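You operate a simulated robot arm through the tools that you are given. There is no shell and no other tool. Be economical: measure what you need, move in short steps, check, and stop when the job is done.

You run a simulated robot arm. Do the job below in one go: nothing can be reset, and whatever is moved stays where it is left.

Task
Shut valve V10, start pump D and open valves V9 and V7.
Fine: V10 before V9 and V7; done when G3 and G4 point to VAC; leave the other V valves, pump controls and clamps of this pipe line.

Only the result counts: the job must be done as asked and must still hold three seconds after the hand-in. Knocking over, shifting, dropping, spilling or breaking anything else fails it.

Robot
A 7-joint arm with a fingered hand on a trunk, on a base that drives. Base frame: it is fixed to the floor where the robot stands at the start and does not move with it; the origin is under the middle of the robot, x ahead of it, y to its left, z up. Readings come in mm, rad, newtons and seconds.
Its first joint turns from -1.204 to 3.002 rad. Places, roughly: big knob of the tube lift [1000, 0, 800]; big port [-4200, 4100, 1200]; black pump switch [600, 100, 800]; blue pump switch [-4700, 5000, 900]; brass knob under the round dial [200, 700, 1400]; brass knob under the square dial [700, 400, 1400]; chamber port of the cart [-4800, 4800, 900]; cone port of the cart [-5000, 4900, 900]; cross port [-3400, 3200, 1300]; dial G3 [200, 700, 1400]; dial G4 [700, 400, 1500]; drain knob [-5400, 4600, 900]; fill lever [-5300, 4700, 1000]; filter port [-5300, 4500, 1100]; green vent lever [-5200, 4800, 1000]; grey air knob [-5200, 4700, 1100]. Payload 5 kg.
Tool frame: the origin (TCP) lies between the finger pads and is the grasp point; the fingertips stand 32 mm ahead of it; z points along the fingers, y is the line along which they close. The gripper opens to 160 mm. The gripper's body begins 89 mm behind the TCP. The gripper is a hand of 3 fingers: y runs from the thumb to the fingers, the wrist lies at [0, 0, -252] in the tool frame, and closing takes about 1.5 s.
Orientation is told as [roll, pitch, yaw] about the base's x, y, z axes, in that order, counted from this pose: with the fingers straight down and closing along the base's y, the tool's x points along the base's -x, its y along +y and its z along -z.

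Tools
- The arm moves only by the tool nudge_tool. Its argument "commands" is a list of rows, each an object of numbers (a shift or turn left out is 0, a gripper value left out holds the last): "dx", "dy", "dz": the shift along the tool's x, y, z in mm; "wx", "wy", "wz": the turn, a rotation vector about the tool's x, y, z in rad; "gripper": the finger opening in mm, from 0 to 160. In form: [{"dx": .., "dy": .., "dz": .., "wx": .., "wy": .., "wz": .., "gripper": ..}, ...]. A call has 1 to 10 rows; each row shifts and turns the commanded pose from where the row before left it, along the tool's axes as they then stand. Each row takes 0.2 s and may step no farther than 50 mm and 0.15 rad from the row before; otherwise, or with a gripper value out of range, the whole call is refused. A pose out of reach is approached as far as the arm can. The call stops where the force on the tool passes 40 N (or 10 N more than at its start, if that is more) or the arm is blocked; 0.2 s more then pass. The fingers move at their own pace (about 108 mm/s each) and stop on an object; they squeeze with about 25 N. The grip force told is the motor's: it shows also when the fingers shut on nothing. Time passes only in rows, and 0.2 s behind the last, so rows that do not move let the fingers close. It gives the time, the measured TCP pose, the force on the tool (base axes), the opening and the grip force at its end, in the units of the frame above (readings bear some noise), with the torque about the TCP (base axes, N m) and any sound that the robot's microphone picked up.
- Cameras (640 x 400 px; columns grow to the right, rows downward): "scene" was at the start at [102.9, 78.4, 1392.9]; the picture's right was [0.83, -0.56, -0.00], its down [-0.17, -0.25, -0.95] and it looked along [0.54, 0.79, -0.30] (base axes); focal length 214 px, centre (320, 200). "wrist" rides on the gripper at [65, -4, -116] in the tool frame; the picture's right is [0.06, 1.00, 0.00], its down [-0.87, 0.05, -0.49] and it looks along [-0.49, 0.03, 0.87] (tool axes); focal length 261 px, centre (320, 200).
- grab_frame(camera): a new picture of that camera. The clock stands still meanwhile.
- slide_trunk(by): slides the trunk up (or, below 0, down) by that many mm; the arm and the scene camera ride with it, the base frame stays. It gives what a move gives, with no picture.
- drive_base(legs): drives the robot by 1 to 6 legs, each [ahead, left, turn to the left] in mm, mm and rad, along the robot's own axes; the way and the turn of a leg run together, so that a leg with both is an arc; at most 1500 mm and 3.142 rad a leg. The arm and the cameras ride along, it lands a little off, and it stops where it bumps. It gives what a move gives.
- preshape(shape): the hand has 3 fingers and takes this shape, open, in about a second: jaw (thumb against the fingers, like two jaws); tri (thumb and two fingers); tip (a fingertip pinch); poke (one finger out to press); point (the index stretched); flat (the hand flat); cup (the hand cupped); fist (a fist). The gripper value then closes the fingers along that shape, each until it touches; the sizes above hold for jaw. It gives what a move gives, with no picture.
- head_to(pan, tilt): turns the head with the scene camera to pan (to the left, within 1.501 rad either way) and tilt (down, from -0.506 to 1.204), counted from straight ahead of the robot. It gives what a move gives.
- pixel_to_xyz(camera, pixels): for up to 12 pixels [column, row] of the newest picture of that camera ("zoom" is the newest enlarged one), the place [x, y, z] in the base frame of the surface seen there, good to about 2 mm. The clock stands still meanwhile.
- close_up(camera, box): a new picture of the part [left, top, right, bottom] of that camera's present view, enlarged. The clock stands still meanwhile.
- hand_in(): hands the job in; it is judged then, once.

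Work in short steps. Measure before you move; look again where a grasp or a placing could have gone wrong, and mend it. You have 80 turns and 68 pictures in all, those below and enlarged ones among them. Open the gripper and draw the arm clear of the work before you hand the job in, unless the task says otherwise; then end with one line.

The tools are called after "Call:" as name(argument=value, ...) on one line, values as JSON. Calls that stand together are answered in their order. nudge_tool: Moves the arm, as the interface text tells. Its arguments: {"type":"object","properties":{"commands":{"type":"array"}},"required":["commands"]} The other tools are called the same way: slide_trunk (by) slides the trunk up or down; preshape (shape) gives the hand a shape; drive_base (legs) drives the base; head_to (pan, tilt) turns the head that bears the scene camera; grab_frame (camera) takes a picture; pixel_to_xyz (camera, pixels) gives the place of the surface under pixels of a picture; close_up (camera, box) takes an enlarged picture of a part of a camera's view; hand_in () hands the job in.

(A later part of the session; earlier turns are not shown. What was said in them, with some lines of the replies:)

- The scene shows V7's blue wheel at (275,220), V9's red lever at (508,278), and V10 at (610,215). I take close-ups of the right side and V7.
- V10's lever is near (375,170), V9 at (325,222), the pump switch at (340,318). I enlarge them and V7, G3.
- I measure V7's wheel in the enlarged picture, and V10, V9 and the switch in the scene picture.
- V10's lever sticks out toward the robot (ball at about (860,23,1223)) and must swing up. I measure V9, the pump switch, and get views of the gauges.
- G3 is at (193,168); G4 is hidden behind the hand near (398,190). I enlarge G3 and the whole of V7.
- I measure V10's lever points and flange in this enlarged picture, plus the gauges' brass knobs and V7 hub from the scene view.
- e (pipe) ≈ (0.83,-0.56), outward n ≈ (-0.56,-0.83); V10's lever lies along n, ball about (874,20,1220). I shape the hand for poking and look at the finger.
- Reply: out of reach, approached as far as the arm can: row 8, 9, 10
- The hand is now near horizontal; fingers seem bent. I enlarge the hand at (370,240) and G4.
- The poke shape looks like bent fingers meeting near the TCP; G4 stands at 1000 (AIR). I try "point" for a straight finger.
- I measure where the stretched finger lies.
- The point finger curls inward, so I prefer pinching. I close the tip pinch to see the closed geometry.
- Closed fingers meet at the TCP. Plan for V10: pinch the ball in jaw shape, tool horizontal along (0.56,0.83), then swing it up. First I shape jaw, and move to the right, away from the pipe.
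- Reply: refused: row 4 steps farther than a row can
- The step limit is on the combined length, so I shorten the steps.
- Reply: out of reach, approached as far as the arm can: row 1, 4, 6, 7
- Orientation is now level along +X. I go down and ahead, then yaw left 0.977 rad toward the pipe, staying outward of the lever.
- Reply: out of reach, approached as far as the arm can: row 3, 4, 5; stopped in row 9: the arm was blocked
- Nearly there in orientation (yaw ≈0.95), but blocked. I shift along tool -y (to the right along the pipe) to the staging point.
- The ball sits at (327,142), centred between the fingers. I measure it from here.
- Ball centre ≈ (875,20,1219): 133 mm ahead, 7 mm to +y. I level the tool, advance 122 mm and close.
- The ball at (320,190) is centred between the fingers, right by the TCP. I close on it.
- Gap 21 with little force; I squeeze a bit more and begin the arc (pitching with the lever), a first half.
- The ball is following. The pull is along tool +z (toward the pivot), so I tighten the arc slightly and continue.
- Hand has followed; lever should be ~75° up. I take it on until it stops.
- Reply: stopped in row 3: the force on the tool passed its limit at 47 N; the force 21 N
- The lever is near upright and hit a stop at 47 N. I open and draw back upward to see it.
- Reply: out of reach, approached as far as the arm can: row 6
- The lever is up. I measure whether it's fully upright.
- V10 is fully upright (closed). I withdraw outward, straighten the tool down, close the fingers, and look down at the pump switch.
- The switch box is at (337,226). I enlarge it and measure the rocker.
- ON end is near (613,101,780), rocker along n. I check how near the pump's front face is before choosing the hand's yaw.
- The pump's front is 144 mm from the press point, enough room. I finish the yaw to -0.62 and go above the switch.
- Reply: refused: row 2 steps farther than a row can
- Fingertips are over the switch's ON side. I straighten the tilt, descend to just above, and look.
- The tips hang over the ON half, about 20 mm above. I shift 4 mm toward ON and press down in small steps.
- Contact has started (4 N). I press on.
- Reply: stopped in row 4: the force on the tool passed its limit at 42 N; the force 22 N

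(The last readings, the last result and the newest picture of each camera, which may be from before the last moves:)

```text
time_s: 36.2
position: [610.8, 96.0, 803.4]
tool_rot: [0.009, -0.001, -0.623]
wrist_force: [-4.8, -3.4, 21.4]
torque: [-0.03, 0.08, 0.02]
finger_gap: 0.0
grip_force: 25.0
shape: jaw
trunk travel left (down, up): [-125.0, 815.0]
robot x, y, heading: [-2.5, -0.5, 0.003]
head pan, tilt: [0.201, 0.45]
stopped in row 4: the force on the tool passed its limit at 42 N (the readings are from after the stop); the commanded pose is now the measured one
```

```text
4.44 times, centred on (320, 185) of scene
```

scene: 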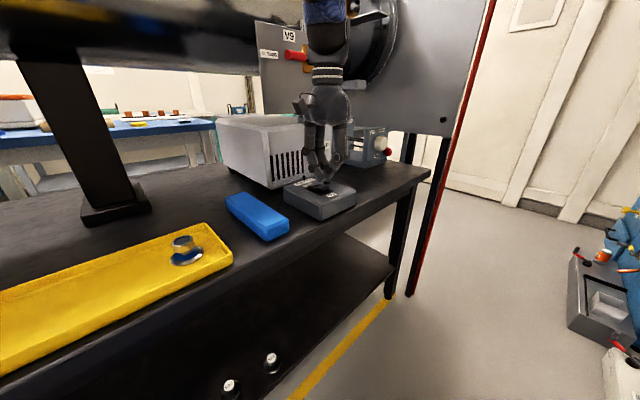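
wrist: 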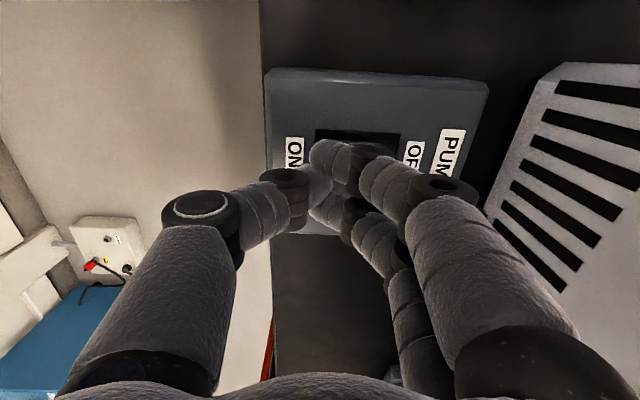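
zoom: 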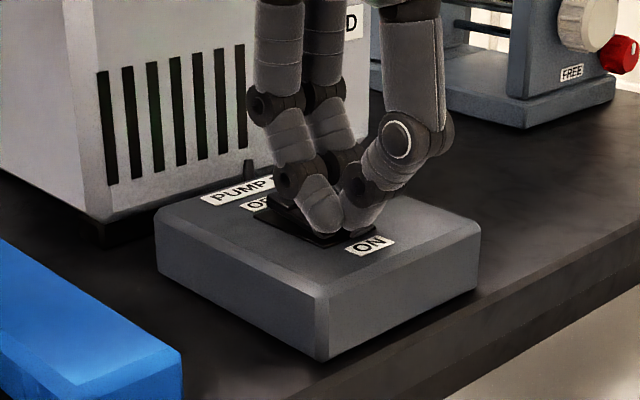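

I reached 42 N. I lift clear and look at the rocker and lamp.

Call:
nudge_tool(commands=[{"dz": -30}, {"dz": -40}, {"dz": -40}, {"dz": -40}])

Call:
close_up(camera="scene", box=[270, 150, 370, 230])

```text
time_s: 37.2
position: [610.6, 94.5, 952.5]
tool_rot: [0.006, -0.001, -0.621]
wrist_force: [0.1, 0.4, -0.9]
torque: [0.05, 0.0, 0.0]
finger_gap: 0.0
grip_force: 24.7
shape: jaw
trunk travel left (down, up): [-125.0, 815.0]
robot x, y, heading: [0.3, -0.4, -0.005]
head pan, tilt: [0.201, 0.45]
```

```text
5.00 times, centred on (320, 190) of scene
```

zoom: 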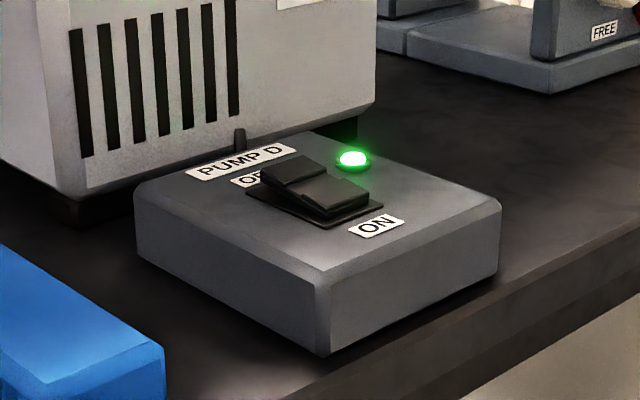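

Pump D is running (green lamp). For V9 and V7 I want the robot to face the pipe from farther back; I check the floor to the right first.

Call:
head_to(pan=-0.8, tilt=0.6)

Call:
grab_frame(camera="scene")

Call:
pixel_to_xyz(camera="scene", pixels=[[100, 200], [200, 200], [320, 200], [450, 200], [320, 350], [200, 350], [100, 330], [560, 300]])

```text
time_s: 38.5
position: [611.5, 94.7, 951.6]
tool_rot: [0.006, 0.0, -0.623]
wrist_force: [0.0, 0.2, -0.5]
torque: [0.0, 0.01, 0.01]
finger_gap: 0.0
grip_force: 25.3
shape: jaw
trunk travel left (down, up): [-125.0, 815.0]
robot x, y, heading: [-0.3, -0.2, -0.003]
head pan, tilt: [-0.799, 0.6]
```

```text
30 pictures are left
```

scene: 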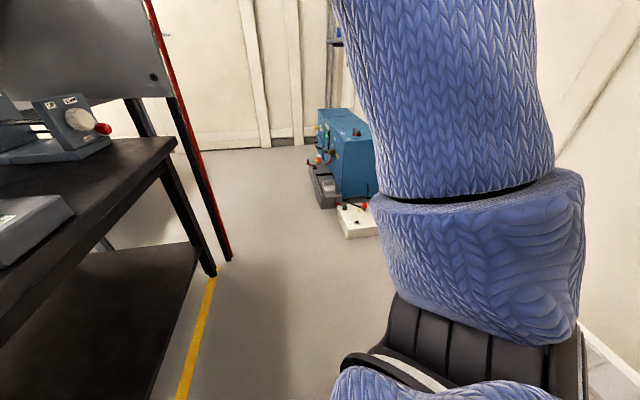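

```text
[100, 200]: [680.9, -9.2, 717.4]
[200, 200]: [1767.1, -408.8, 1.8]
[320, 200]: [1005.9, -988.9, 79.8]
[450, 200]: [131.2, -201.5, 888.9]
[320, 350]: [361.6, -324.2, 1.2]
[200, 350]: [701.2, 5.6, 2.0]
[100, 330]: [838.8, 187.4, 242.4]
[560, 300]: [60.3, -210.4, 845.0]
```

I look farther right to be sure of space there.

Call:
head_to(pan=-1.5, tilt=0.7)

Call:
grab_frame(camera="scene")

Call:
pixel_to_xyz(camera="scene", pixels=[[320, 200], [450, 200], [560, 200], [320, 330], [500, 330], [600, 330], [320, 100]])

```text
time_s: 39.5
position: [611.2, 94.9, 951.4]
tool_rot: [0.005, -0.001, -0.622]
wrist_force: [-0.2, 0.0, -0.7]
torque: [0.01, 0.0, -0.04]
finger_gap: 0.1
grip_force: 24.5
shape: jaw
trunk travel left (down, up): [-125.0, 815.0]
robot x, y, heading: [-1.3, -0.2, -0.006]
head pan, tilt: [-1.499, 0.7]
```

```text
29 pictures are left
```

scene: 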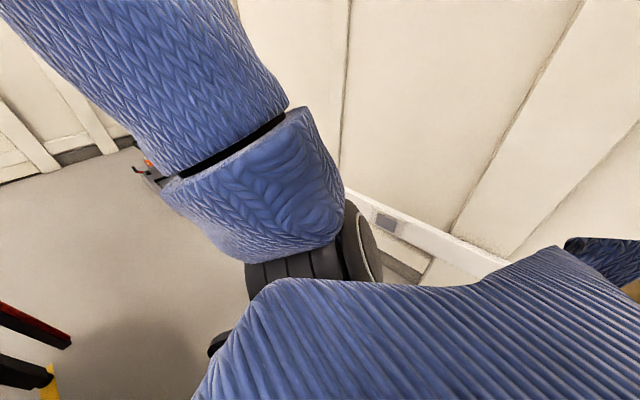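

```text
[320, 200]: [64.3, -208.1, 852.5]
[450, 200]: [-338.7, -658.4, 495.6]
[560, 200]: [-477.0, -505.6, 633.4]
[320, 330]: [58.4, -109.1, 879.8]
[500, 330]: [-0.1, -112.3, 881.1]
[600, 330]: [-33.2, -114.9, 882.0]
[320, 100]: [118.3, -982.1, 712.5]
```

The wall lies parallel to the pipe about 740 mm behind the start, so there's room. I drive to (71,-289) and turn left 0.977 to face the pipe.

Call:
drive_base(legs=[[71, -289, 0], [0, 0, 0.977]])

Call:
slide_trunk(by=250)

Call:
head_to(pan=0, tilt=0.3)

Call:
grab_frame(camera="scene")

```text
time_s: 44.0
position: [334.2, 274.0, 951.9]
tool_rot: [0.005, 0.0, 0.355]
wrist_force: [-0.3, -0.3, -0.1]
torque: [-0.01, -0.01, 0.0]
finger_gap: 0.1
grip_force: 24.8
shape: jaw
trunk travel left (down, up): [-125.0, 815.0]
robot x, y, heading: [74.5, -287.5, 0.977]
head pan, tilt: [-1.499, 0.7]
```

```text
time_s: 46.6
position: [333.7, 273.0, 1202.6]
tool_rot: [0.005, 0.0, 0.355]
wrist_force: [0.1, 0.6, 0.0]
torque: [-0.03, -0.02, -0.03]
finger_gap: 0.0
grip_force: 24.8
shape: jaw
trunk travel left (down, up): [-375.0, 565.0]
robot x, y, heading: [70.8, -281.3, 0.98]
head pan, tilt: [-1.499, 0.7]
```

```text
time_s: 48.2
position: [333.6, 273.7, 1201.5]
tool_rot: [0.006, -0.001, 0.353]
wrist_force: [-0.3, 0.2, 0.0]
torque: [0.06, -0.02, 0.01]
finger_gap: 0.0
grip_force: 25.5
shape: jaw
trunk travel left (down, up): [-375.0, 565.0]
robot x, y, heading: [67.1, -281.3, 0.972]
head pan, tilt: [0.0, 0.3]
```

```text
28 pictures are left
```

scene: 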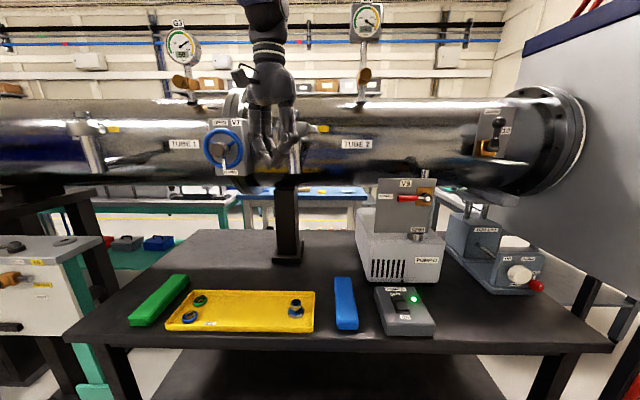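

Good view: V9's lever at (412,198), V10 lever up at (492,128). I measure V9 again from here.

Call:
close_up(camera="scene", box=[360, 160, 450, 250])

```text
4.44 times, centred on (405, 205) of scene
```

zoom: 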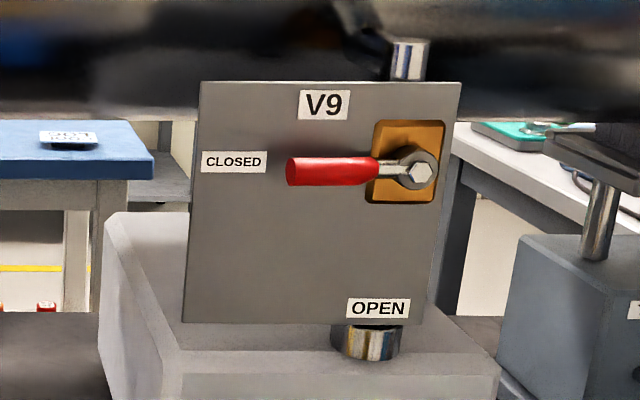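

Call:
pixel_to_xyz(camera="zoom", pixels=[[422, 168], [395, 170], [365, 170], [330, 171], [296, 172], [330, 220], [378, 308], [330, 100], [330, 158], [330, 184], [440, 270], [210, 220]])

```text
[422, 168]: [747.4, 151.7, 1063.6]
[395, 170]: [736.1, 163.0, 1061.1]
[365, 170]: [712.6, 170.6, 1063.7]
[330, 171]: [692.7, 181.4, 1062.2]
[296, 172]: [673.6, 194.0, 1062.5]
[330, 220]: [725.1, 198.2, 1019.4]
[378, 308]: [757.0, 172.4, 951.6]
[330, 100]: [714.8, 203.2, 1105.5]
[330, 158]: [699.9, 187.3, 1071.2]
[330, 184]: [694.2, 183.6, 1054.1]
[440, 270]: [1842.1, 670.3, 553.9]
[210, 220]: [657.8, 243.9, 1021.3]
```

V9 pivot (747,152,1063), handle to (674,194,1063), its centre 20 mm before the plate. I turn the tool to face the pipe and move right along it, staying well outward.

Call:
nudge_tool(commands=[{"wz": -0.125, "dx": 20}, {"wz": -0.125, "dx": 20}, {"wz": -0.125, "dx": 10}, {"wz": -0.125}, {"wz": -0.124}, {"dy": -40, "wy": -0.14}, {"dy": -40, "wy": -0.14}, {"dy": -40, "wy": -0.14}, {"dy": -40, "wy": -0.14}, {"dy": -40, "wy": -0.14}])

Call:
nudge_tool(commands=[{"dy": -40, "wy": -0.14}, {"dy": -40, "wy": -0.14}, {"dy": -40, "wy": -0.14}, {"wy": -0.14}, {"wy": -0.14}, {"wy": -0.14}, {}])

```text
time_s: 50.4
position: [454.0, 136.4, 1200.3]
tool_rot: [0.006, -0.706, 0.975]
wrist_force: [-0.7, 0.4, 0.3]
torque: [-0.03, 0.03, 0.0]
finger_gap: 0.4
grip_force: 25.3
shape: jaw
trunk travel left (down, up): [-375.0, 565.0]
robot x, y, heading: [66.7, -284.1, 0.974]
head pan, tilt: [0.0, 0.3]
```

```text
time_s: 52.0
position: [578.6, 118.8, 1254.8]
tool_rot: [0.142, -1.54, 0.834]
wrist_force: [0.4, 1.0, 0.4]
torque: [0.01, 0.0, 0.04]
finger_gap: 0.1
grip_force: 25.0
shape: jaw
out of reach, approached as far as the arm can: row 4, 5, 6
trunk travel left (down, up): [-375.0, 565.0]
robot x, y, heading: [68.6, -287.5, 0.976]
head pan, tilt: [0.0, 0.3]
```

Orientation is right, at e≈412, c≈-422, z 1255. I step right 56 mm and lower by the trunk to just above lever height.

Call:
nudge_tool(commands=[{"dy": -28, "wy": -0.03}, {"dy": -28}])

Call:
slide_trunk(by=-145)

Call:
grab_frame(camera="wrist")

```text
time_s: 52.6
position: [630.6, 93.2, 1257.6]
tool_rot: [1.839, -1.566, -0.861]
wrist_force: [0.1, -0.9, -0.5]
torque: [0.03, 0.01, 0.05]
finger_gap: 0.1
grip_force: 24.9
shape: jaw
out of reach, approached as far as the arm can: row 1
trunk travel left (down, up): [-375.0, 565.0]
robot x, y, heading: [68.3, -284.3, 0.975]
head pan, tilt: [0.0, 0.3]
```

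```text
time_s: 54.3
position: [628.5, 91.0, 1115.2]
tool_rot: [2.044, -1.566, -1.066]
wrist_force: [-0.4, -0.6, 0.0]
torque: [-0.01, -0.01, 0.01]
finger_gap: 0.0
grip_force: 25.0
shape: jaw
trunk travel left (down, up): [-230.0, 710.0]
robot x, y, heading: [70.0, -284.7, 0.972]
head pan, tilt: [0.0, 0.3]
```

```text
26 pictures are left
```

wrist: 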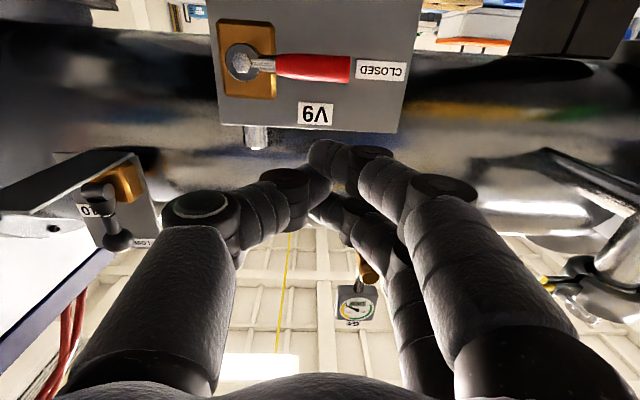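

Aligned: e≈469 (65 mm left of the pivot), 19 mm above the handle. I advance 103 mm toward the plate.

Call:
nudge_tool(commands=[{"dz": 40}, {"dz": 40}, {"dz": 15}, {"dz": 8}])

Call:
close_up(camera="scene", box=[340, 80, 470, 200])

```text
time_s: 55.3
position: [686.2, 175.0, 1117.2]
tool_rot: [2.287, -1.565, -1.309]
wrist_force: [-0.4, -0.3, -0.8]
torque: [-0.05, 0.06, 0.0]
finger_gap: 0.0
grip_force: 25.2
shape: jaw
trunk travel left (down, up): [-230.0, 710.0]
robot x, y, heading: [67.9, -286.3, 0.973]
head pan, tilt: [0.0, 0.3]
```

```text
3.33 times, centred on (405, 140) of scene
```

zoom: 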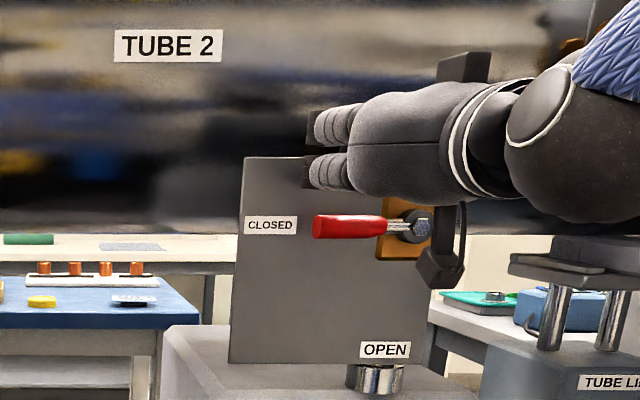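

The stub is above the handle. I push down along the arc toward OPEN.

Call:
nudge_tool(commands=[{"dx": 19, "dy": 2}, {"dx": 10, "dy": 2}, {"dx": 9, "dy": 2}, {"dx": 10}, {"dx": 9, "dy": -1}, {"dx": 10, "dy": -2}, {"dx": 9, "dy": -3}, {"dx": 9, "dy": -5}, {"dx": 8, "dy": -5}])

Call:
close_up(camera="scene", box=[340, 120, 470, 240])

```text
time_s: 57.3
position: [693.3, 171.4, 1021.1]
tool_rot: [1.891, -1.567, -0.912]
wrist_force: [-0.8, -0.7, 0.0]
torque: [0.03, 0.01, -0.04]
finger_gap: 0.2
grip_force: 24.6
shape: jaw
trunk travel left (down, up): [-230.0, 710.0]
robot x, y, heading: [67.9, -285.4, 0.973]
head pan, tilt: [0.0, 0.3]
```

```text
3.33 times, centred on (405, 180) of scene
```

zoom: 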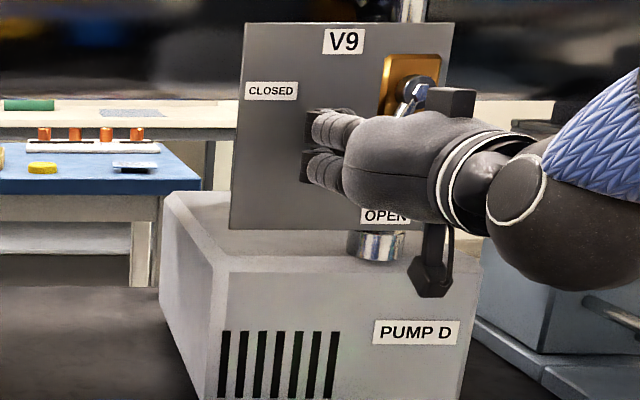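

The lever is about 65° down. I finish by going down and then right until it stops.

Call:
nudge_tool(commands=[{"dx": 8, "dy": -6}, {"dx": 7, "dy": -7}, {"dx": 6, "dy": -8}, {"dx": 5, "dy": -8}, {"dy": -5}, {"dy": -4}, {"dy": -4}, {"dy": -4}])

Call:
close_up(camera="scene", box=[340, 120, 470, 240])

```text
time_s: 58.7
position: [718.3, 154.2, 996.3]
tool_rot: [2.618, -1.567, -1.631]
wrist_force: [-22.2, -2.9, 2.1]
torque: [0.0, 0.0, -0.23]
finger_gap: 0.1
grip_force: 25.0
shape: jaw
trunk travel left (down, up): [-230.0, 710.0]
robot x, y, heading: [65.2, -287.0, 0.981]
head pan, tilt: [0.0, 0.3]
stopped in row 6: the force on the tool passed its limit at 41 N (the readings are from after the stop); the commanded pose is now the measured one
```

```text
3.33 times, centred on (405, 180) of scene
```

zoom: 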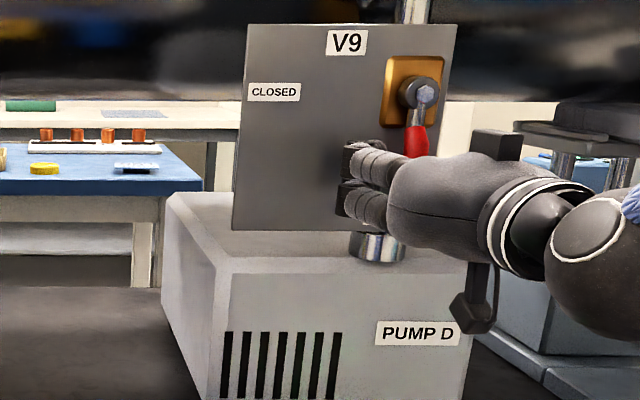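

Stopped at 41 N with the lever close to vertical. I ease left, back out, and look.

Call:
nudge_tool(commands=[{"dy": 12}, {"dz": -40}, {"dz": -40}, {"dz": -40}, {"dy": 45}, {"dy": 45}])

Call:
grab_frame(camera="scene")

Call:
close_up(camera="scene", box=[340, 120, 470, 240])

```text
time_s: 60.1
position: [626.1, 173.9, 1008.0]
tool_rot: [0.112, -1.548, 0.869]
wrist_force: [-0.1, -0.7, 6.1]
torque: [-0.5, 0.33, 0.02]
finger_gap: 0.1
grip_force: 24.6
shape: jaw
out of reach, approached as far as the arm can: row 2, 3, 4, 5
trunk travel left (down, up): [-230.0, 710.0]
robot x, y, heading: [68.1, -285.6, 0.975]
head pan, tilt: [0.0, 0.3]
```

```text
22 pictures are left
```

scene: 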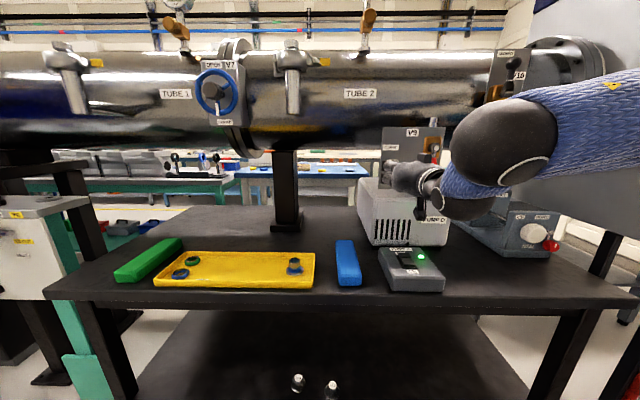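

```text
3.33 times, centred on (405, 180) of scene
```

zoom: 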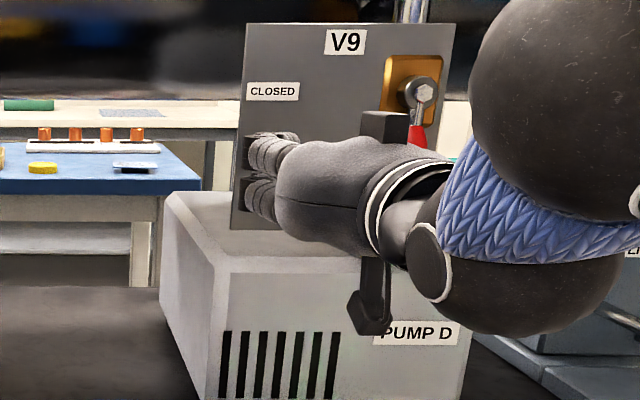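

There's a 6 N upward force and the arm can't retreat as asked; I check where the elbow and forearm are relative to V10 and the bench.

Call:
pixel_to_xyz(camera="scene", pixels=[[505, 140], [460, 150], [470, 190], [520, 190], [600, 110], [490, 100], [555, 130], [430, 185], [465, 215], [420, 215], [515, 70]])

Call:
grab_frame(camera="wrist")

```text
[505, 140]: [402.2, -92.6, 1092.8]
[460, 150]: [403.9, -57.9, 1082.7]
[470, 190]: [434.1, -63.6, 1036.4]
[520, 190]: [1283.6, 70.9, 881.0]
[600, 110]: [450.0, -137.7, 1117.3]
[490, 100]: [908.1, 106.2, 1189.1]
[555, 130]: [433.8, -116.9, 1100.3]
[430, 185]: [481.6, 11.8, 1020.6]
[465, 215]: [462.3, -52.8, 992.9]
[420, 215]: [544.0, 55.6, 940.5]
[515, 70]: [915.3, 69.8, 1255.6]
```

```text
20 pictures are left
```

wrist: 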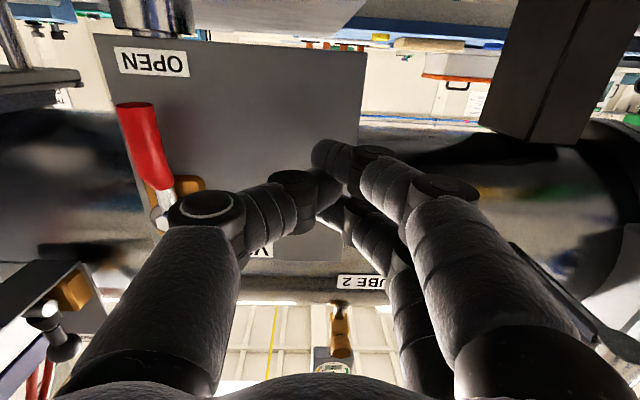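

Nothing outside touches the arm; it's folded near its own limit. V9 points at OPEN. I back the base 100 mm, raise the trunk 195 mm, and then drive left 216 mm.

Call:
drive_base(legs=[[-100, 0, 0]])

Call:
slide_trunk(by=195)

Call:
head_to(pan=0.9, tilt=0.6)

Call:
grab_frame(camera="scene")

Call:
pixel_to_xyz(camera="scene", pixels=[[100, 250], [200, 250], [320, 250], [450, 250], [200, 350], [320, 350], [450, 350], [50, 150]])

```text
time_s: 61.3
position: [568.7, 85.4, 1023.5]
tool_rot: [1.728, -1.567, -0.746]
wrist_force: [-0.1, -0.2, 0.1]
torque: [0.01, -0.03, -0.03]
finger_gap: 0.0
grip_force: 25.0
shape: jaw
trunk travel left (down, up): [-230.0, 710.0]
robot x, y, heading: [15.4, -364.4, 0.977]
head pan, tilt: [0.0, 0.3]
```

```text
time_s: 63.4
position: [569.1, 85.9, 1217.1]
tool_rot: [1.651, -1.569, -0.669]
wrist_force: [0.3, 0.0, 0.8]
torque: [-0.01, 0.01, 0.03]
finger_gap: 0.0
grip_force: 25.2
shape: jaw
trunk travel left (down, up): [-425.0, 515.0]
robot x, y, heading: [10.3, -369.8, 0.974]
head pan, tilt: [0.0, 0.3]
```

```text
time_s: 64.6
position: [568.6, 86.6, 1218.0]
tool_rot: [1.689, -1.568, -0.707]
wrist_force: [-0.1, -0.1, 0.3]
torque: [-0.01, 0.01, -0.02]
finger_gap: 0.0
grip_force: 24.8
shape: jaw
trunk travel left (down, up): [-425.0, 515.0]
robot x, y, heading: [11.7, -372.4, 0.97]
head pan, tilt: [0.901, 0.6]
```

```text
19 pictures are left
```

scene: 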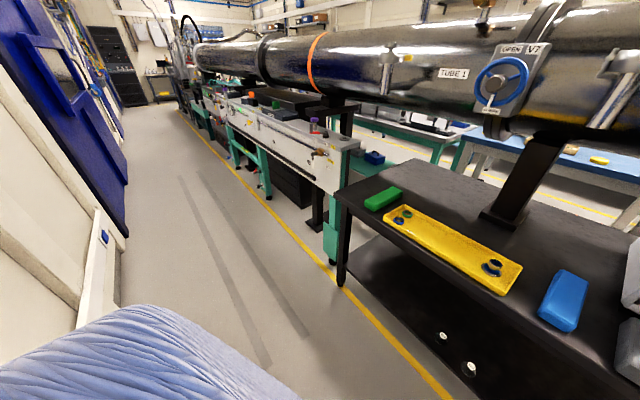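

```text
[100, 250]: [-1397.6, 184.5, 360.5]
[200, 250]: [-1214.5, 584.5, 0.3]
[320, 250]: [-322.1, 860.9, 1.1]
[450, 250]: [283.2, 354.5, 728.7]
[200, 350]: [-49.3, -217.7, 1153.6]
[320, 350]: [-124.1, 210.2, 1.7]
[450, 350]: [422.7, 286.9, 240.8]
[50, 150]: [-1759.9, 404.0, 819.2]
```

The aisle at left is clear. Before sliding the hand left 475 mm I check how far the clamps stick out at (620,90) and re-measure V7.

Call:
pixel_to_xyz(camera="scene", pixels=[[615, 90], [632, 60], [600, 115], [387, 60], [500, 83], [526, 85], [475, 88], [505, 62], [488, 108], [515, 48]])

Call:
drive_base(legs=[[0, 200, 0]])

```text
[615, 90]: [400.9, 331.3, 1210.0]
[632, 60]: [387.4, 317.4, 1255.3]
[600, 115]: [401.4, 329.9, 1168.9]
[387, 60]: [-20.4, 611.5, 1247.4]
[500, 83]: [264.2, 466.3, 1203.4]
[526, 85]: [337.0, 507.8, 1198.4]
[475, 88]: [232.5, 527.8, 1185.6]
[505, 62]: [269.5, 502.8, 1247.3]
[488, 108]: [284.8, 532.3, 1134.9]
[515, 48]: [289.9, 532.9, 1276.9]
```

```text
time_s: 66.2
position: [405.4, 197.3, 1217.5]
tool_rot: [1.761, -1.565, -0.781]
wrist_force: [-0.4, 0.3, 0.2]
torque: [-0.01, -0.01, -0.05]
finger_gap: 0.1
grip_force: 25.2
shape: jaw
trunk travel left (down, up): [-425.0, 515.0]
robot x, y, heading: [-155.9, -256.5, 0.967]
head pan, tilt: [0.901, 0.6]
```

Clamps reach c≈-480, my tips are at -422: clear. I drive on 277 mm left and look at V7.

Call:
drive_base(legs=[[0, 277, 0]])

Call:
nudge_tool(commands=[{"gripper": 150}, {}, {}, {}, {}, {}])

Call:
grab_frame(camera="wrist")

Call:
head_to(pan=0.0, tilt=0.05)

Call:
grab_frame(camera="scene")

```text
time_s: 68.1
position: [172.2, 358.0, 1216.9]
tool_rot: [1.769, -1.567, -0.786]
wrist_force: [-0.4, 0.0, -0.1]
torque: [0.01, 0.02, -0.02]
finger_gap: 0.0
grip_force: 24.8
shape: jaw
trunk travel left (down, up): [-425.0, 515.0]
robot x, y, heading: [-380.1, -98.4, 0.975]
head pan, tilt: [0.901, 0.6]
```

```text
time_s: 69.5
position: [173.8, 357.4, 1217.4]
tool_rot: [1.71, -1.567, -0.726]
wrist_force: [-0.5, 0.0, -0.1]
torque: [0.01, -0.02, -0.03]
finger_gap: 149.8
grip_force: 0.0
shape: jaw
trunk travel left (down, up): [-425.0, 515.0]
robot x, y, heading: [-383.6, -99.5, 0.965]
head pan, tilt: [0.901, 0.6]
```

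```text
18 pictures are left
```

wrist: 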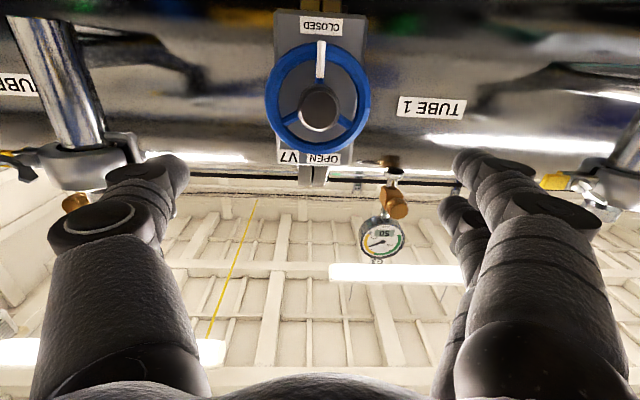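

```text
time_s: 70.7
position: [173.3, 356.8, 1216.2]
tool_rot: [1.706, -1.568, -0.723]
wrist_force: [0.4, -0.3, 0.7]
torque: [-0.03, 0.03, -0.05]
finger_gap: 150.0
grip_force: 0.1
shape: jaw
trunk travel left (down, up): [-425.0, 515.0]
robot x, y, heading: [-379.9, -97.2, 0.977]
head pan, tilt: [0.0, 0.051]
```

```text
17 pictures are left
```

scene: 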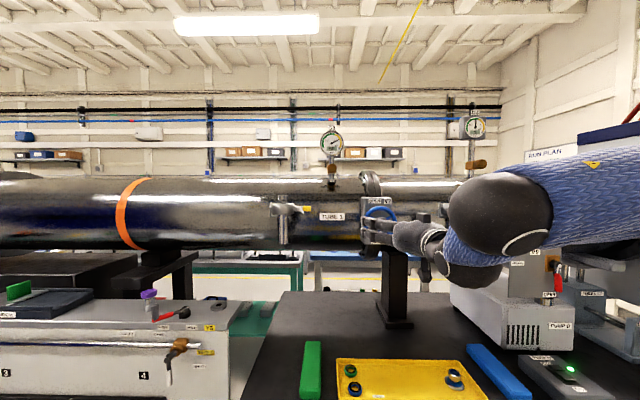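

The white pointer is at CLOSED; OPEN is opposite. I check the G4 gauge and measure the wheel from the wrist view.

Call:
close_up(camera="scene", box=[440, 90, 520, 180])

Call:
pixel_to_xyz(camera="wrist", pixels=[[319, 110], [271, 97], [365, 97], [318, 48], [317, 150], [321, 60], [320, 155], [285, 158], [292, 95], [345, 95]])

```text
4.44 times, centred on (480, 135) of scene
```

zoom: 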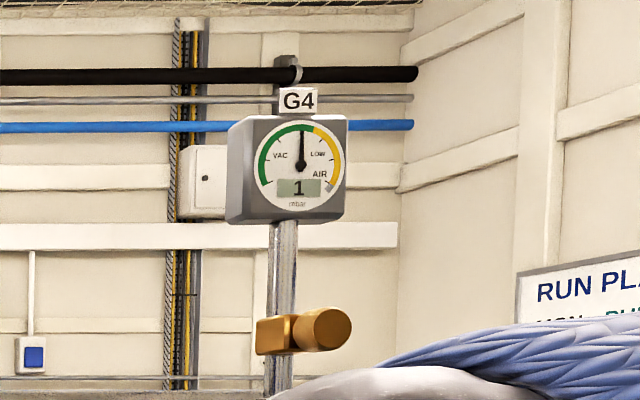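

```text
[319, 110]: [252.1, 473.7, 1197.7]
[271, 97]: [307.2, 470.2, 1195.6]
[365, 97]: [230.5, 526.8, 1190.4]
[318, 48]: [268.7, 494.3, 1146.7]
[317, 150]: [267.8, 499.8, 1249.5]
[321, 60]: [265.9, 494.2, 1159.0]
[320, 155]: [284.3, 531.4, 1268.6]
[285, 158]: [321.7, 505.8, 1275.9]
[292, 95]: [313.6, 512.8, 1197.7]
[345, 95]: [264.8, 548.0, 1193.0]
```

G4 already dropped to 1 mbar. The wheel centre is e≈-56.5, z≈1200, rim front c≈-564; I'm centred at c=-392. I advance around the rim.

Call:
nudge_tool(commands=[{"dx": 16}, {"dz": 40}, {"dz": 40}, {"dz": 40}, {"dz": 25}, {"dz": 11}])

Call:
grab_frame(camera="wrist")

```text
time_s: 72.1
position: [262.4, 489.6, 1205.4]
tool_rot: [2.004, -1.568, -1.021]
wrist_force: [0.6, 0.7, -0.5]
torque: [-0.03, 0.0, -0.03]
finger_gap: 149.9
grip_force: 0.0
shape: jaw
out of reach, approached as far as the arm can: row 1
trunk travel left (down, up): [-425.0, 515.0]
robot x, y, heading: [-380.8, -95.9, 0.974]
head pan, tilt: [0.0, 0.051]
```

```text
15 pictures are left
```

wrist: 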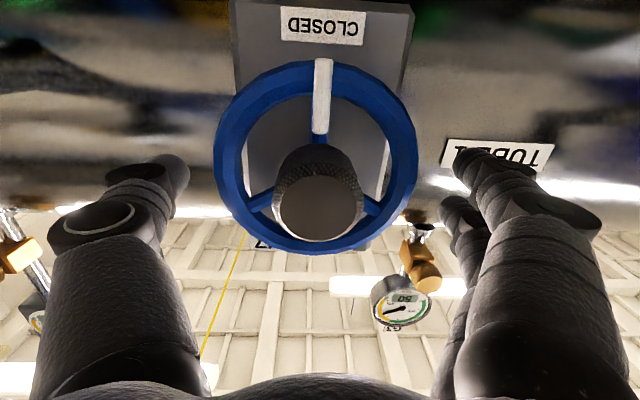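

The wheel is centred between the fingers. I lower 5 mm and grip the rim.

Call:
nudge_tool(commands=[{"dx": 5, "gripper": 85}, {}, {}, {}, {}, {}])

Call:
nudge_tool(commands=[{"wz": -0.08}, {"wz": -0.1}, {"wz": -0.1}, {"wz": -0.1}])

Call:
grab_frame(camera="wrist")

```text
time_s: 73.5
position: [263.6, 491.6, 1199.8]
tool_rot: [1.736, -1.564, -0.754]
wrist_force: [9.1, -1.5, 4.6]
torque: [-0.03, -0.19, -0.16]
finger_gap: 101.5
grip_force: 24.6
shape: jaw
trunk travel left (down, up): [-425.0, 515.0]
robot x, y, heading: [-385.6, -96.7, 0.978]
head pan, tilt: [0.0, 0.051]
```

```text
time_s: 74.5
position: [263.4, 491.4, 1197.9]
tool_rot: [-1.572, -1.193, 2.552]
wrist_force: [11.0, -2.8, 5.8]
torque: [0.06, 0.01, -0.19]
finger_gap: 100.1
grip_force: 25.3
shape: jaw
trunk travel left (down, up): [-425.0, 515.0]
robot x, y, heading: [-380.7, -98.3, 0.977]
head pan, tilt: [0.0, 0.051]
```

```text
14 pictures are left
```

wrist: 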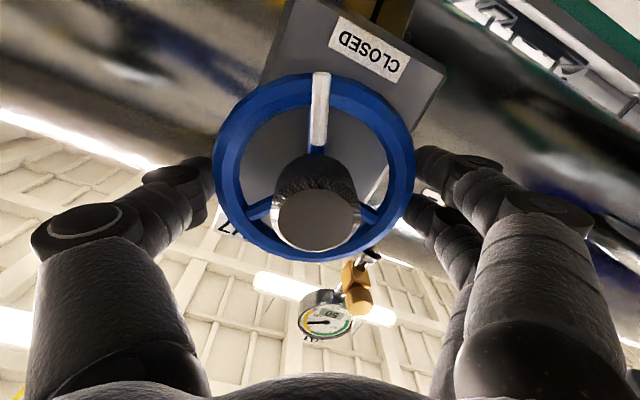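

The wheel turns with the hand, freely, counterclockwise. I keep turning.

Call:
nudge_tool(commands=[{"wz": -0.12}, {"wz": -0.12}, {"wz": -0.12}, {"wz": -0.12}, {"wz": -0.12}, {"wz": -0.12}, {"wz": -0.12}])

Call:
nudge_tool(commands=[{"wz": -0.12}, {"wz": -0.12}, {"wz": -0.12}, {"wz": -0.12}])

Call:
grab_frame(camera="wrist")

```text
time_s: 76.1
position: [262.9, 491.0, 1197.7]
tool_rot: [-1.571, -0.354, 2.553]
wrist_force: [13.6, -6.8, 1.9]
torque: [-0.86, 0.77, 0.09]
finger_gap: 99.7
grip_force: 25.2
shape: jaw
trunk travel left (down, up): [-425.0, 515.0]
robot x, y, heading: [-382.9, -99.3, 0.972]
head pan, tilt: [0.0, 0.051]
```

```text
time_s: 77.1
position: [264.2, 489.3, 1198.4]
tool_rot: [-1.573, 0.126, 2.552]
wrist_force: [18.7, -10.2, 8.8]
torque: [-1.34, 1.05, -0.71]
finger_gap: 99.8
grip_force: 25.5
shape: jaw
trunk travel left (down, up): [-425.0, 515.0]
robot x, y, heading: [-384.6, -97.1, 0.976]
head pan, tilt: [0.0, 0.051]
```

```text
13 pictures are left
```

wrist: 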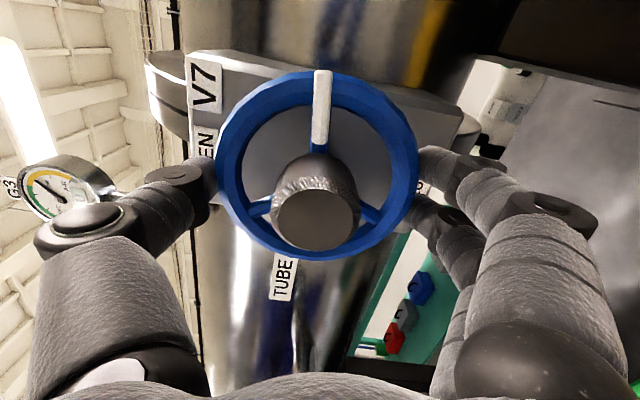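

The pointer is now ~97° along, at the right; G3's needle seems to be moving. I continue.

Call:
nudge_tool(commands=[{"wz": -0.12}, {"wz": -0.12}, {"wz": -0.12}, {"wz": -0.12}, {"wz": -0.12}, {"wz": -0.12}])

Call:
nudge_tool(commands=[{"wz": -0.12}, {"wz": -0.12}, {"wz": -0.12}, {"wz": -0.12}, {"wz": -0.12}, {"wz": -0.12}])

Call:
grab_frame(camera="wrist")

```text
time_s: 78.5
position: [262.6, 490.5, 1199.5]
tool_rot: [-1.573, 0.847, 2.55]
wrist_force: [16.0, -11.8, 15.6]
torque: [-0.55, 0.4, -1.59]
finger_gap: 100.9
grip_force: 25.7
shape: jaw
trunk travel left (down, up): [-425.0, 515.0]
robot x, y, heading: [-380.5, -95.6, 0.978]
head pan, tilt: [0.0, 0.051]
```

```text
time_s: 79.9
position: [262.2, 490.5, 1197.9]
tool_rot: [-1.842, 1.57, 2.284]
wrist_force: [3.0, -7.1, 9.1]
torque: [0.21, -0.04, -1.88]
finger_gap: 101.8
grip_force: 25.3
shape: jaw
trunk travel left (down, up): [-425.0, 515.0]
robot x, y, heading: [-380.1, -94.6, 0.977]
head pan, tilt: [0.0, 0.051]
```

```text
12 pictures are left
```

wrist: 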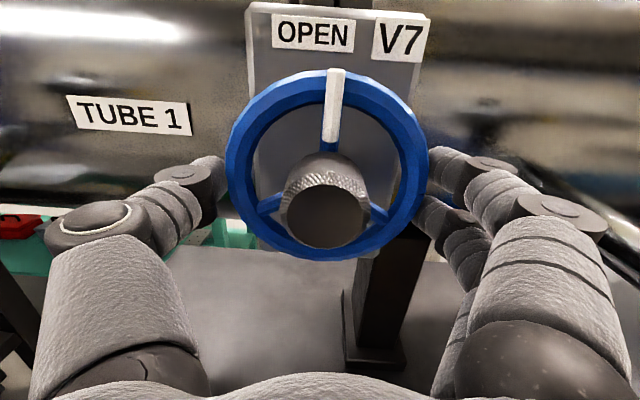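

The pointer is now up at OPEN. I check the gauges.

Call:
close_up(camera="scene", box=[280, 90, 520, 210])

```text
2.67 times, centred on (400, 150) of scene
```

zoom: 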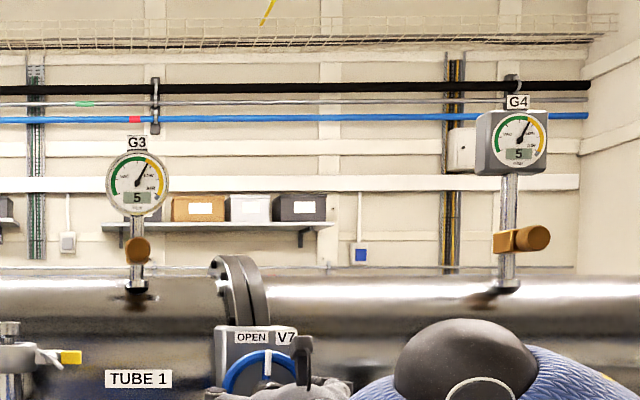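

Both gauges read 5 and are joined. I nudge the wheel a bit farther to see if there's a stop, then wait.

Call:
nudge_tool(commands=[{"wz": -0.06}, {"wz": -0.06}, {}, {}, {}, {}, {}])

Call:
close_up(camera="scene", box=[280, 90, 520, 270])

```text
time_s: 81.5
position: [261.9, 492.3, 1196.6]
tool_rot: [1.572, 1.454, -0.589]
wrist_force: [-5.8, -14.9, -16.4]
torque: [0.68, 1.66, -0.3]
finger_gap: 102.8
grip_force: 25.1
shape: jaw
trunk travel left (down, up): [-425.0, 515.0]
robot x, y, heading: [-381.6, -96.0, 0.977]
head pan, tilt: [0.0, 0.051]
```

```text
2.22 times, centred on (400, 180) of scene
```

zoom: 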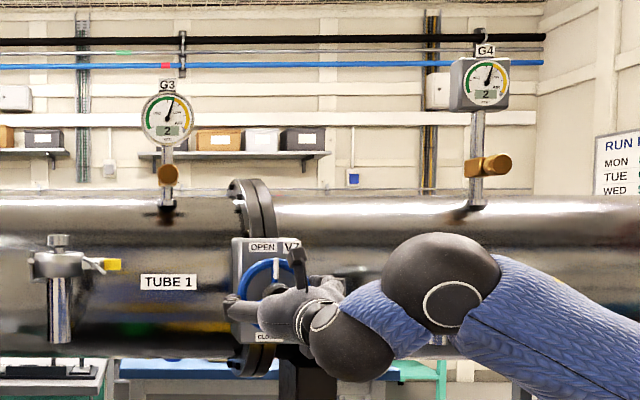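

Resistance rose, so it's at its stop; pressure now 2. I release the rim and back out.

Call:
nudge_tool(commands=[{"gripper": 150}, {}, {}, {}, {"dz": -40}, {"dz": -40}, {"dz": -40}, {"dz": -40}])

Call:
grab_frame(camera="wrist")

Call:
nudge_tool(commands=[{}, {}, {}, {}, {}, {}, {}, {}, {}, {}])

Call:
nudge_tool(commands=[{}, {}, {}, {}, {}, {}, {}, {}, {}, {}])

Call:
close_up(camera="scene", box=[280, 90, 520, 270])

```text
time_s: 83.5
position: [191.3, 380.9, 1044.7]
tool_rot: [0.422, 1.298, -1.724]
wrist_force: [-0.3, 0.5, -0.2]
torque: [0.03, 0.0, -0.03]
finger_gap: 150.1
grip_force: 0.1
shape: jaw
out of reach, approached as far as the arm can: row 8
trunk travel left (down, up): [-425.0, 515.0]
robot x, y, heading: [-385.7, -98.5, 0.975]
head pan, tilt: [0.0, 0.051]
stopped in row 8: the arm was blocked; the commanded pose is now the measured one
```

```text
9 pictures are left
```

wrist: 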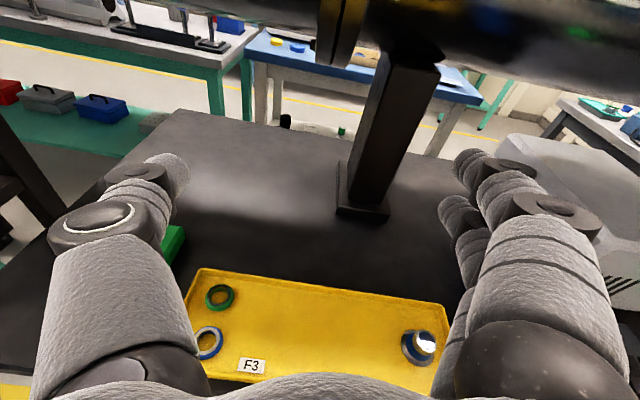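

```text
time_s: 85.7
position: [190.1, 380.2, 1044.8]
tool_rot: [0.426, 1.301, -1.718]
wrist_force: [0.2, 0.6, 0.0]
torque: [0.0, -0.02, 0.01]
finger_gap: 150.1
grip_force: 0.1
shape: jaw
trunk travel left (down, up): [-425.0, 515.0]
robot x, y, heading: [-380.1, -98.6, 0.978]
head pan, tilt: [0.0, 0.051]
```

```text
time_s: 87.9
position: [189.0, 380.9, 1044.6]
tool_rot: [0.427, 1.299, -1.719]
wrist_force: [-0.3, 0.2, -0.5]
torque: [-0.01, 0.0, -0.01]
finger_gap: 150.0
grip_force: 0.0
shape: jaw
trunk travel left (down, up): [-425.0, 515.0]
robot x, y, heading: [-381.2, -100.5, 0.974]
head pan, tilt: [0.0, 0.051]
```

```text
2.22 times, centred on (400, 180) of scene
```

zoom: 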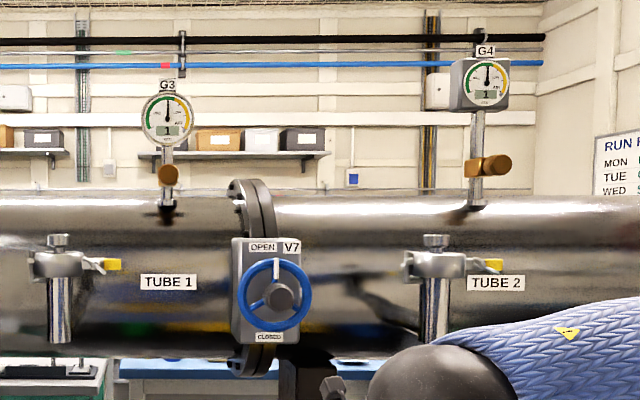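

V7 points to OPEN; both gauges read 1, needle heading to VAC. I back the base a little so the arm is clear, and wait.

Call:
drive_base(legs=[[-120, 0, 0]])

Call:
nudge_tool(commands=[{}, {}, {}, {}, {}, {}, {}, {}, {}, {}])

Call:
nudge_tool(commands=[{}, {}, {}, {}, {}, {}, {}, {}, {}, {}])

Call:
nudge_tool(commands=[{}, {}, {}, {}, {}, {}, {}, {}, {}, {}])

Call:
nudge_tool(commands=[{}, {}, {}, {}, {}, {}, {}, {}, {}, {}])

Call:
close_up(camera="scene", box=[300, 90, 540, 270])

```text
time_s: 89.2
position: [119.3, 278.1, 1046.8]
tool_rot: [0.428, 1.301, -1.717]
wrist_force: [-1.4, -0.9, 0.0]
torque: [-0.03, -0.01, 0.07]
finger_gap: 150.4
grip_force: 0.1
shape: jaw
trunk travel left (down, up): [-425.0, 515.0]
robot x, y, heading: [-446.1, -198.9, 0.973]
head pan, tilt: [0.0, 0.051]
```

```text
time_s: 91.4
position: [120.6, 279.4, 1045.6]
tool_rot: [0.426, 1.3, -1.72]
wrist_force: [0.3, -0.7, -0.8]
torque: [0.03, 0.0, 0.0]
finger_gap: 150.1
grip_force: 0.0
shape: jaw
trunk travel left (down, up): [-425.0, 515.0]
robot x, y, heading: [-452.1, -201.0, 0.974]
head pan, tilt: [0.0, 0.051]
```

```text
time_s: 93.6
position: [121.6, 279.7, 1045.1]
tool_rot: [0.425, 1.299, -1.719]
wrist_force: [0.3, 0.3, -0.2]
torque: [-0.04, 0.02, 0.02]
finger_gap: 150.1
grip_force: 0.0
shape: jaw
trunk travel left (down, up): [-425.0, 515.0]
robot x, y, heading: [-447.5, -203.6, 0.969]
head pan, tilt: [0.0, 0.051]
```

```text
time_s: 95.8
position: [119.6, 280.3, 1045.1]
tool_rot: [0.426, 1.3, -1.719]
wrist_force: [0.3, -0.8, -0.1]
torque: [0.01, -0.01, -0.01]
finger_gap: 149.9
grip_force: 0.1
shape: jaw
trunk travel left (down, up): [-425.0, 515.0]
robot x, y, heading: [-452.5, -199.5, 0.972]
head pan, tilt: [0.0, 0.051]
```

```text
time_s: 98.0
position: [121.2, 278.6, 1045.8]
tool_rot: [0.427, 1.301, -1.719]
wrist_force: [0.6, -0.3, -0.4]
torque: [-0.04, 0.02, -0.01]
finger_gap: 150.1
grip_force: 0.1
shape: jaw
trunk travel left (down, up): [-425.0, 515.0]
robot x, y, heading: [-448.7, -199.2, 0.971]
head pan, tilt: [0.0, 0.051]
```

```text
2.22 times, centred on (420, 180) of scene
```

zoom: 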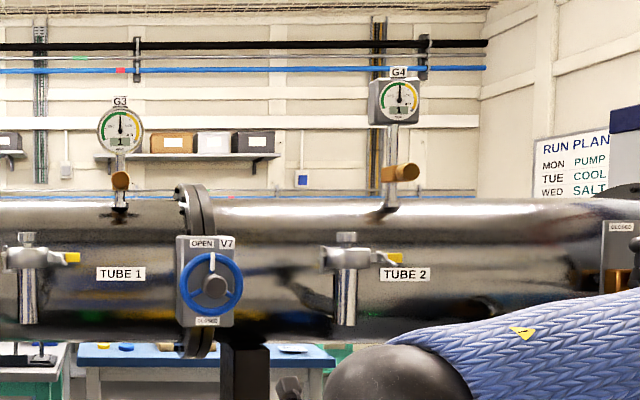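

Both read 1 steadily. I enlarge both dials to see whether the needle lies in the green VAC zone, and check V10.

Call:
close_up(camera="scene", box=[325, 120, 365, 160])

Call:
close_up(camera="scene", box=[430, 110, 470, 150])

Call:
head_to(pan=-0.5, tilt=0.2)

Call:
grab_frame(camera="scene")

```text
10.00 times, centred on (345, 140) of scene
```

zoom: 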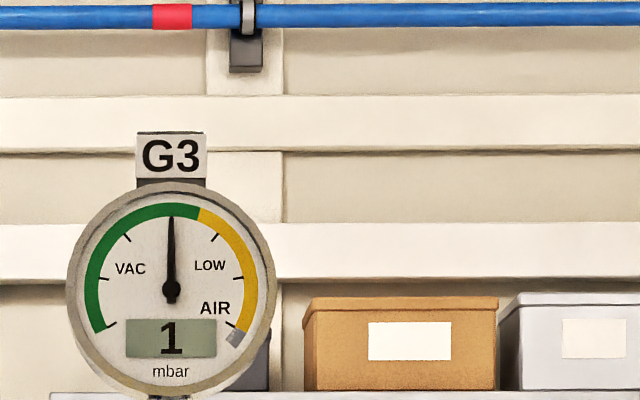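

```text
10.00 times, centred on (450, 130) of scene
```

zoom: 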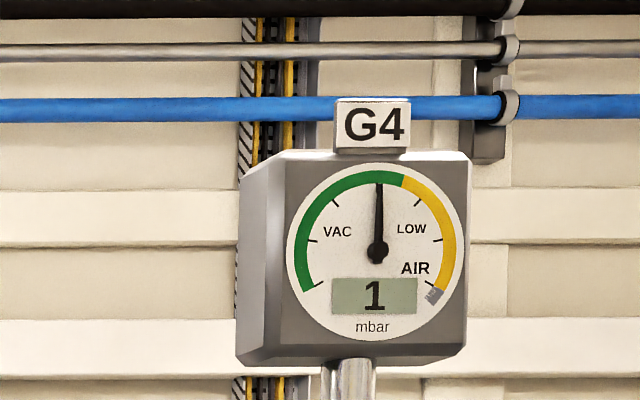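

```text
time_s: 98.9
position: [119.8, 279.0, 1045.7]
tool_rot: [0.425, 1.301, -1.718]
wrist_force: [0.5, 0.5, 0.8]
torque: [0.02, -0.05, -0.02]
finger_gap: 149.9
grip_force: 0.1
shape: jaw
trunk travel left (down, up): [-425.0, 515.0]
robot x, y, heading: [-450.4, -201.4, 0.975]
head pan, tilt: [-0.499, 0.201]
```

```text
4 pictures are left
```

scene: 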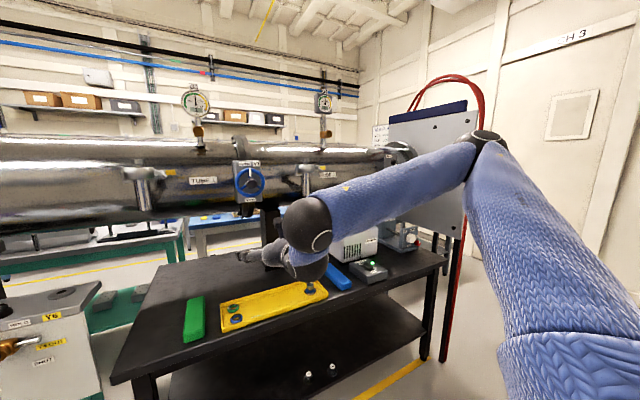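

Both needles stand in the green VAC zone at a steady 1 mbar, pump D's lamp is green, and the hand is open and clear. I hand in.

Call:
hand_in()

```text
The job is handed in.
```

I shut V10, started pump D, then opened V9 and V7; G3 and G4 both hold steady at 1 mbar in the green VAC zone, and the hand is open and clear.
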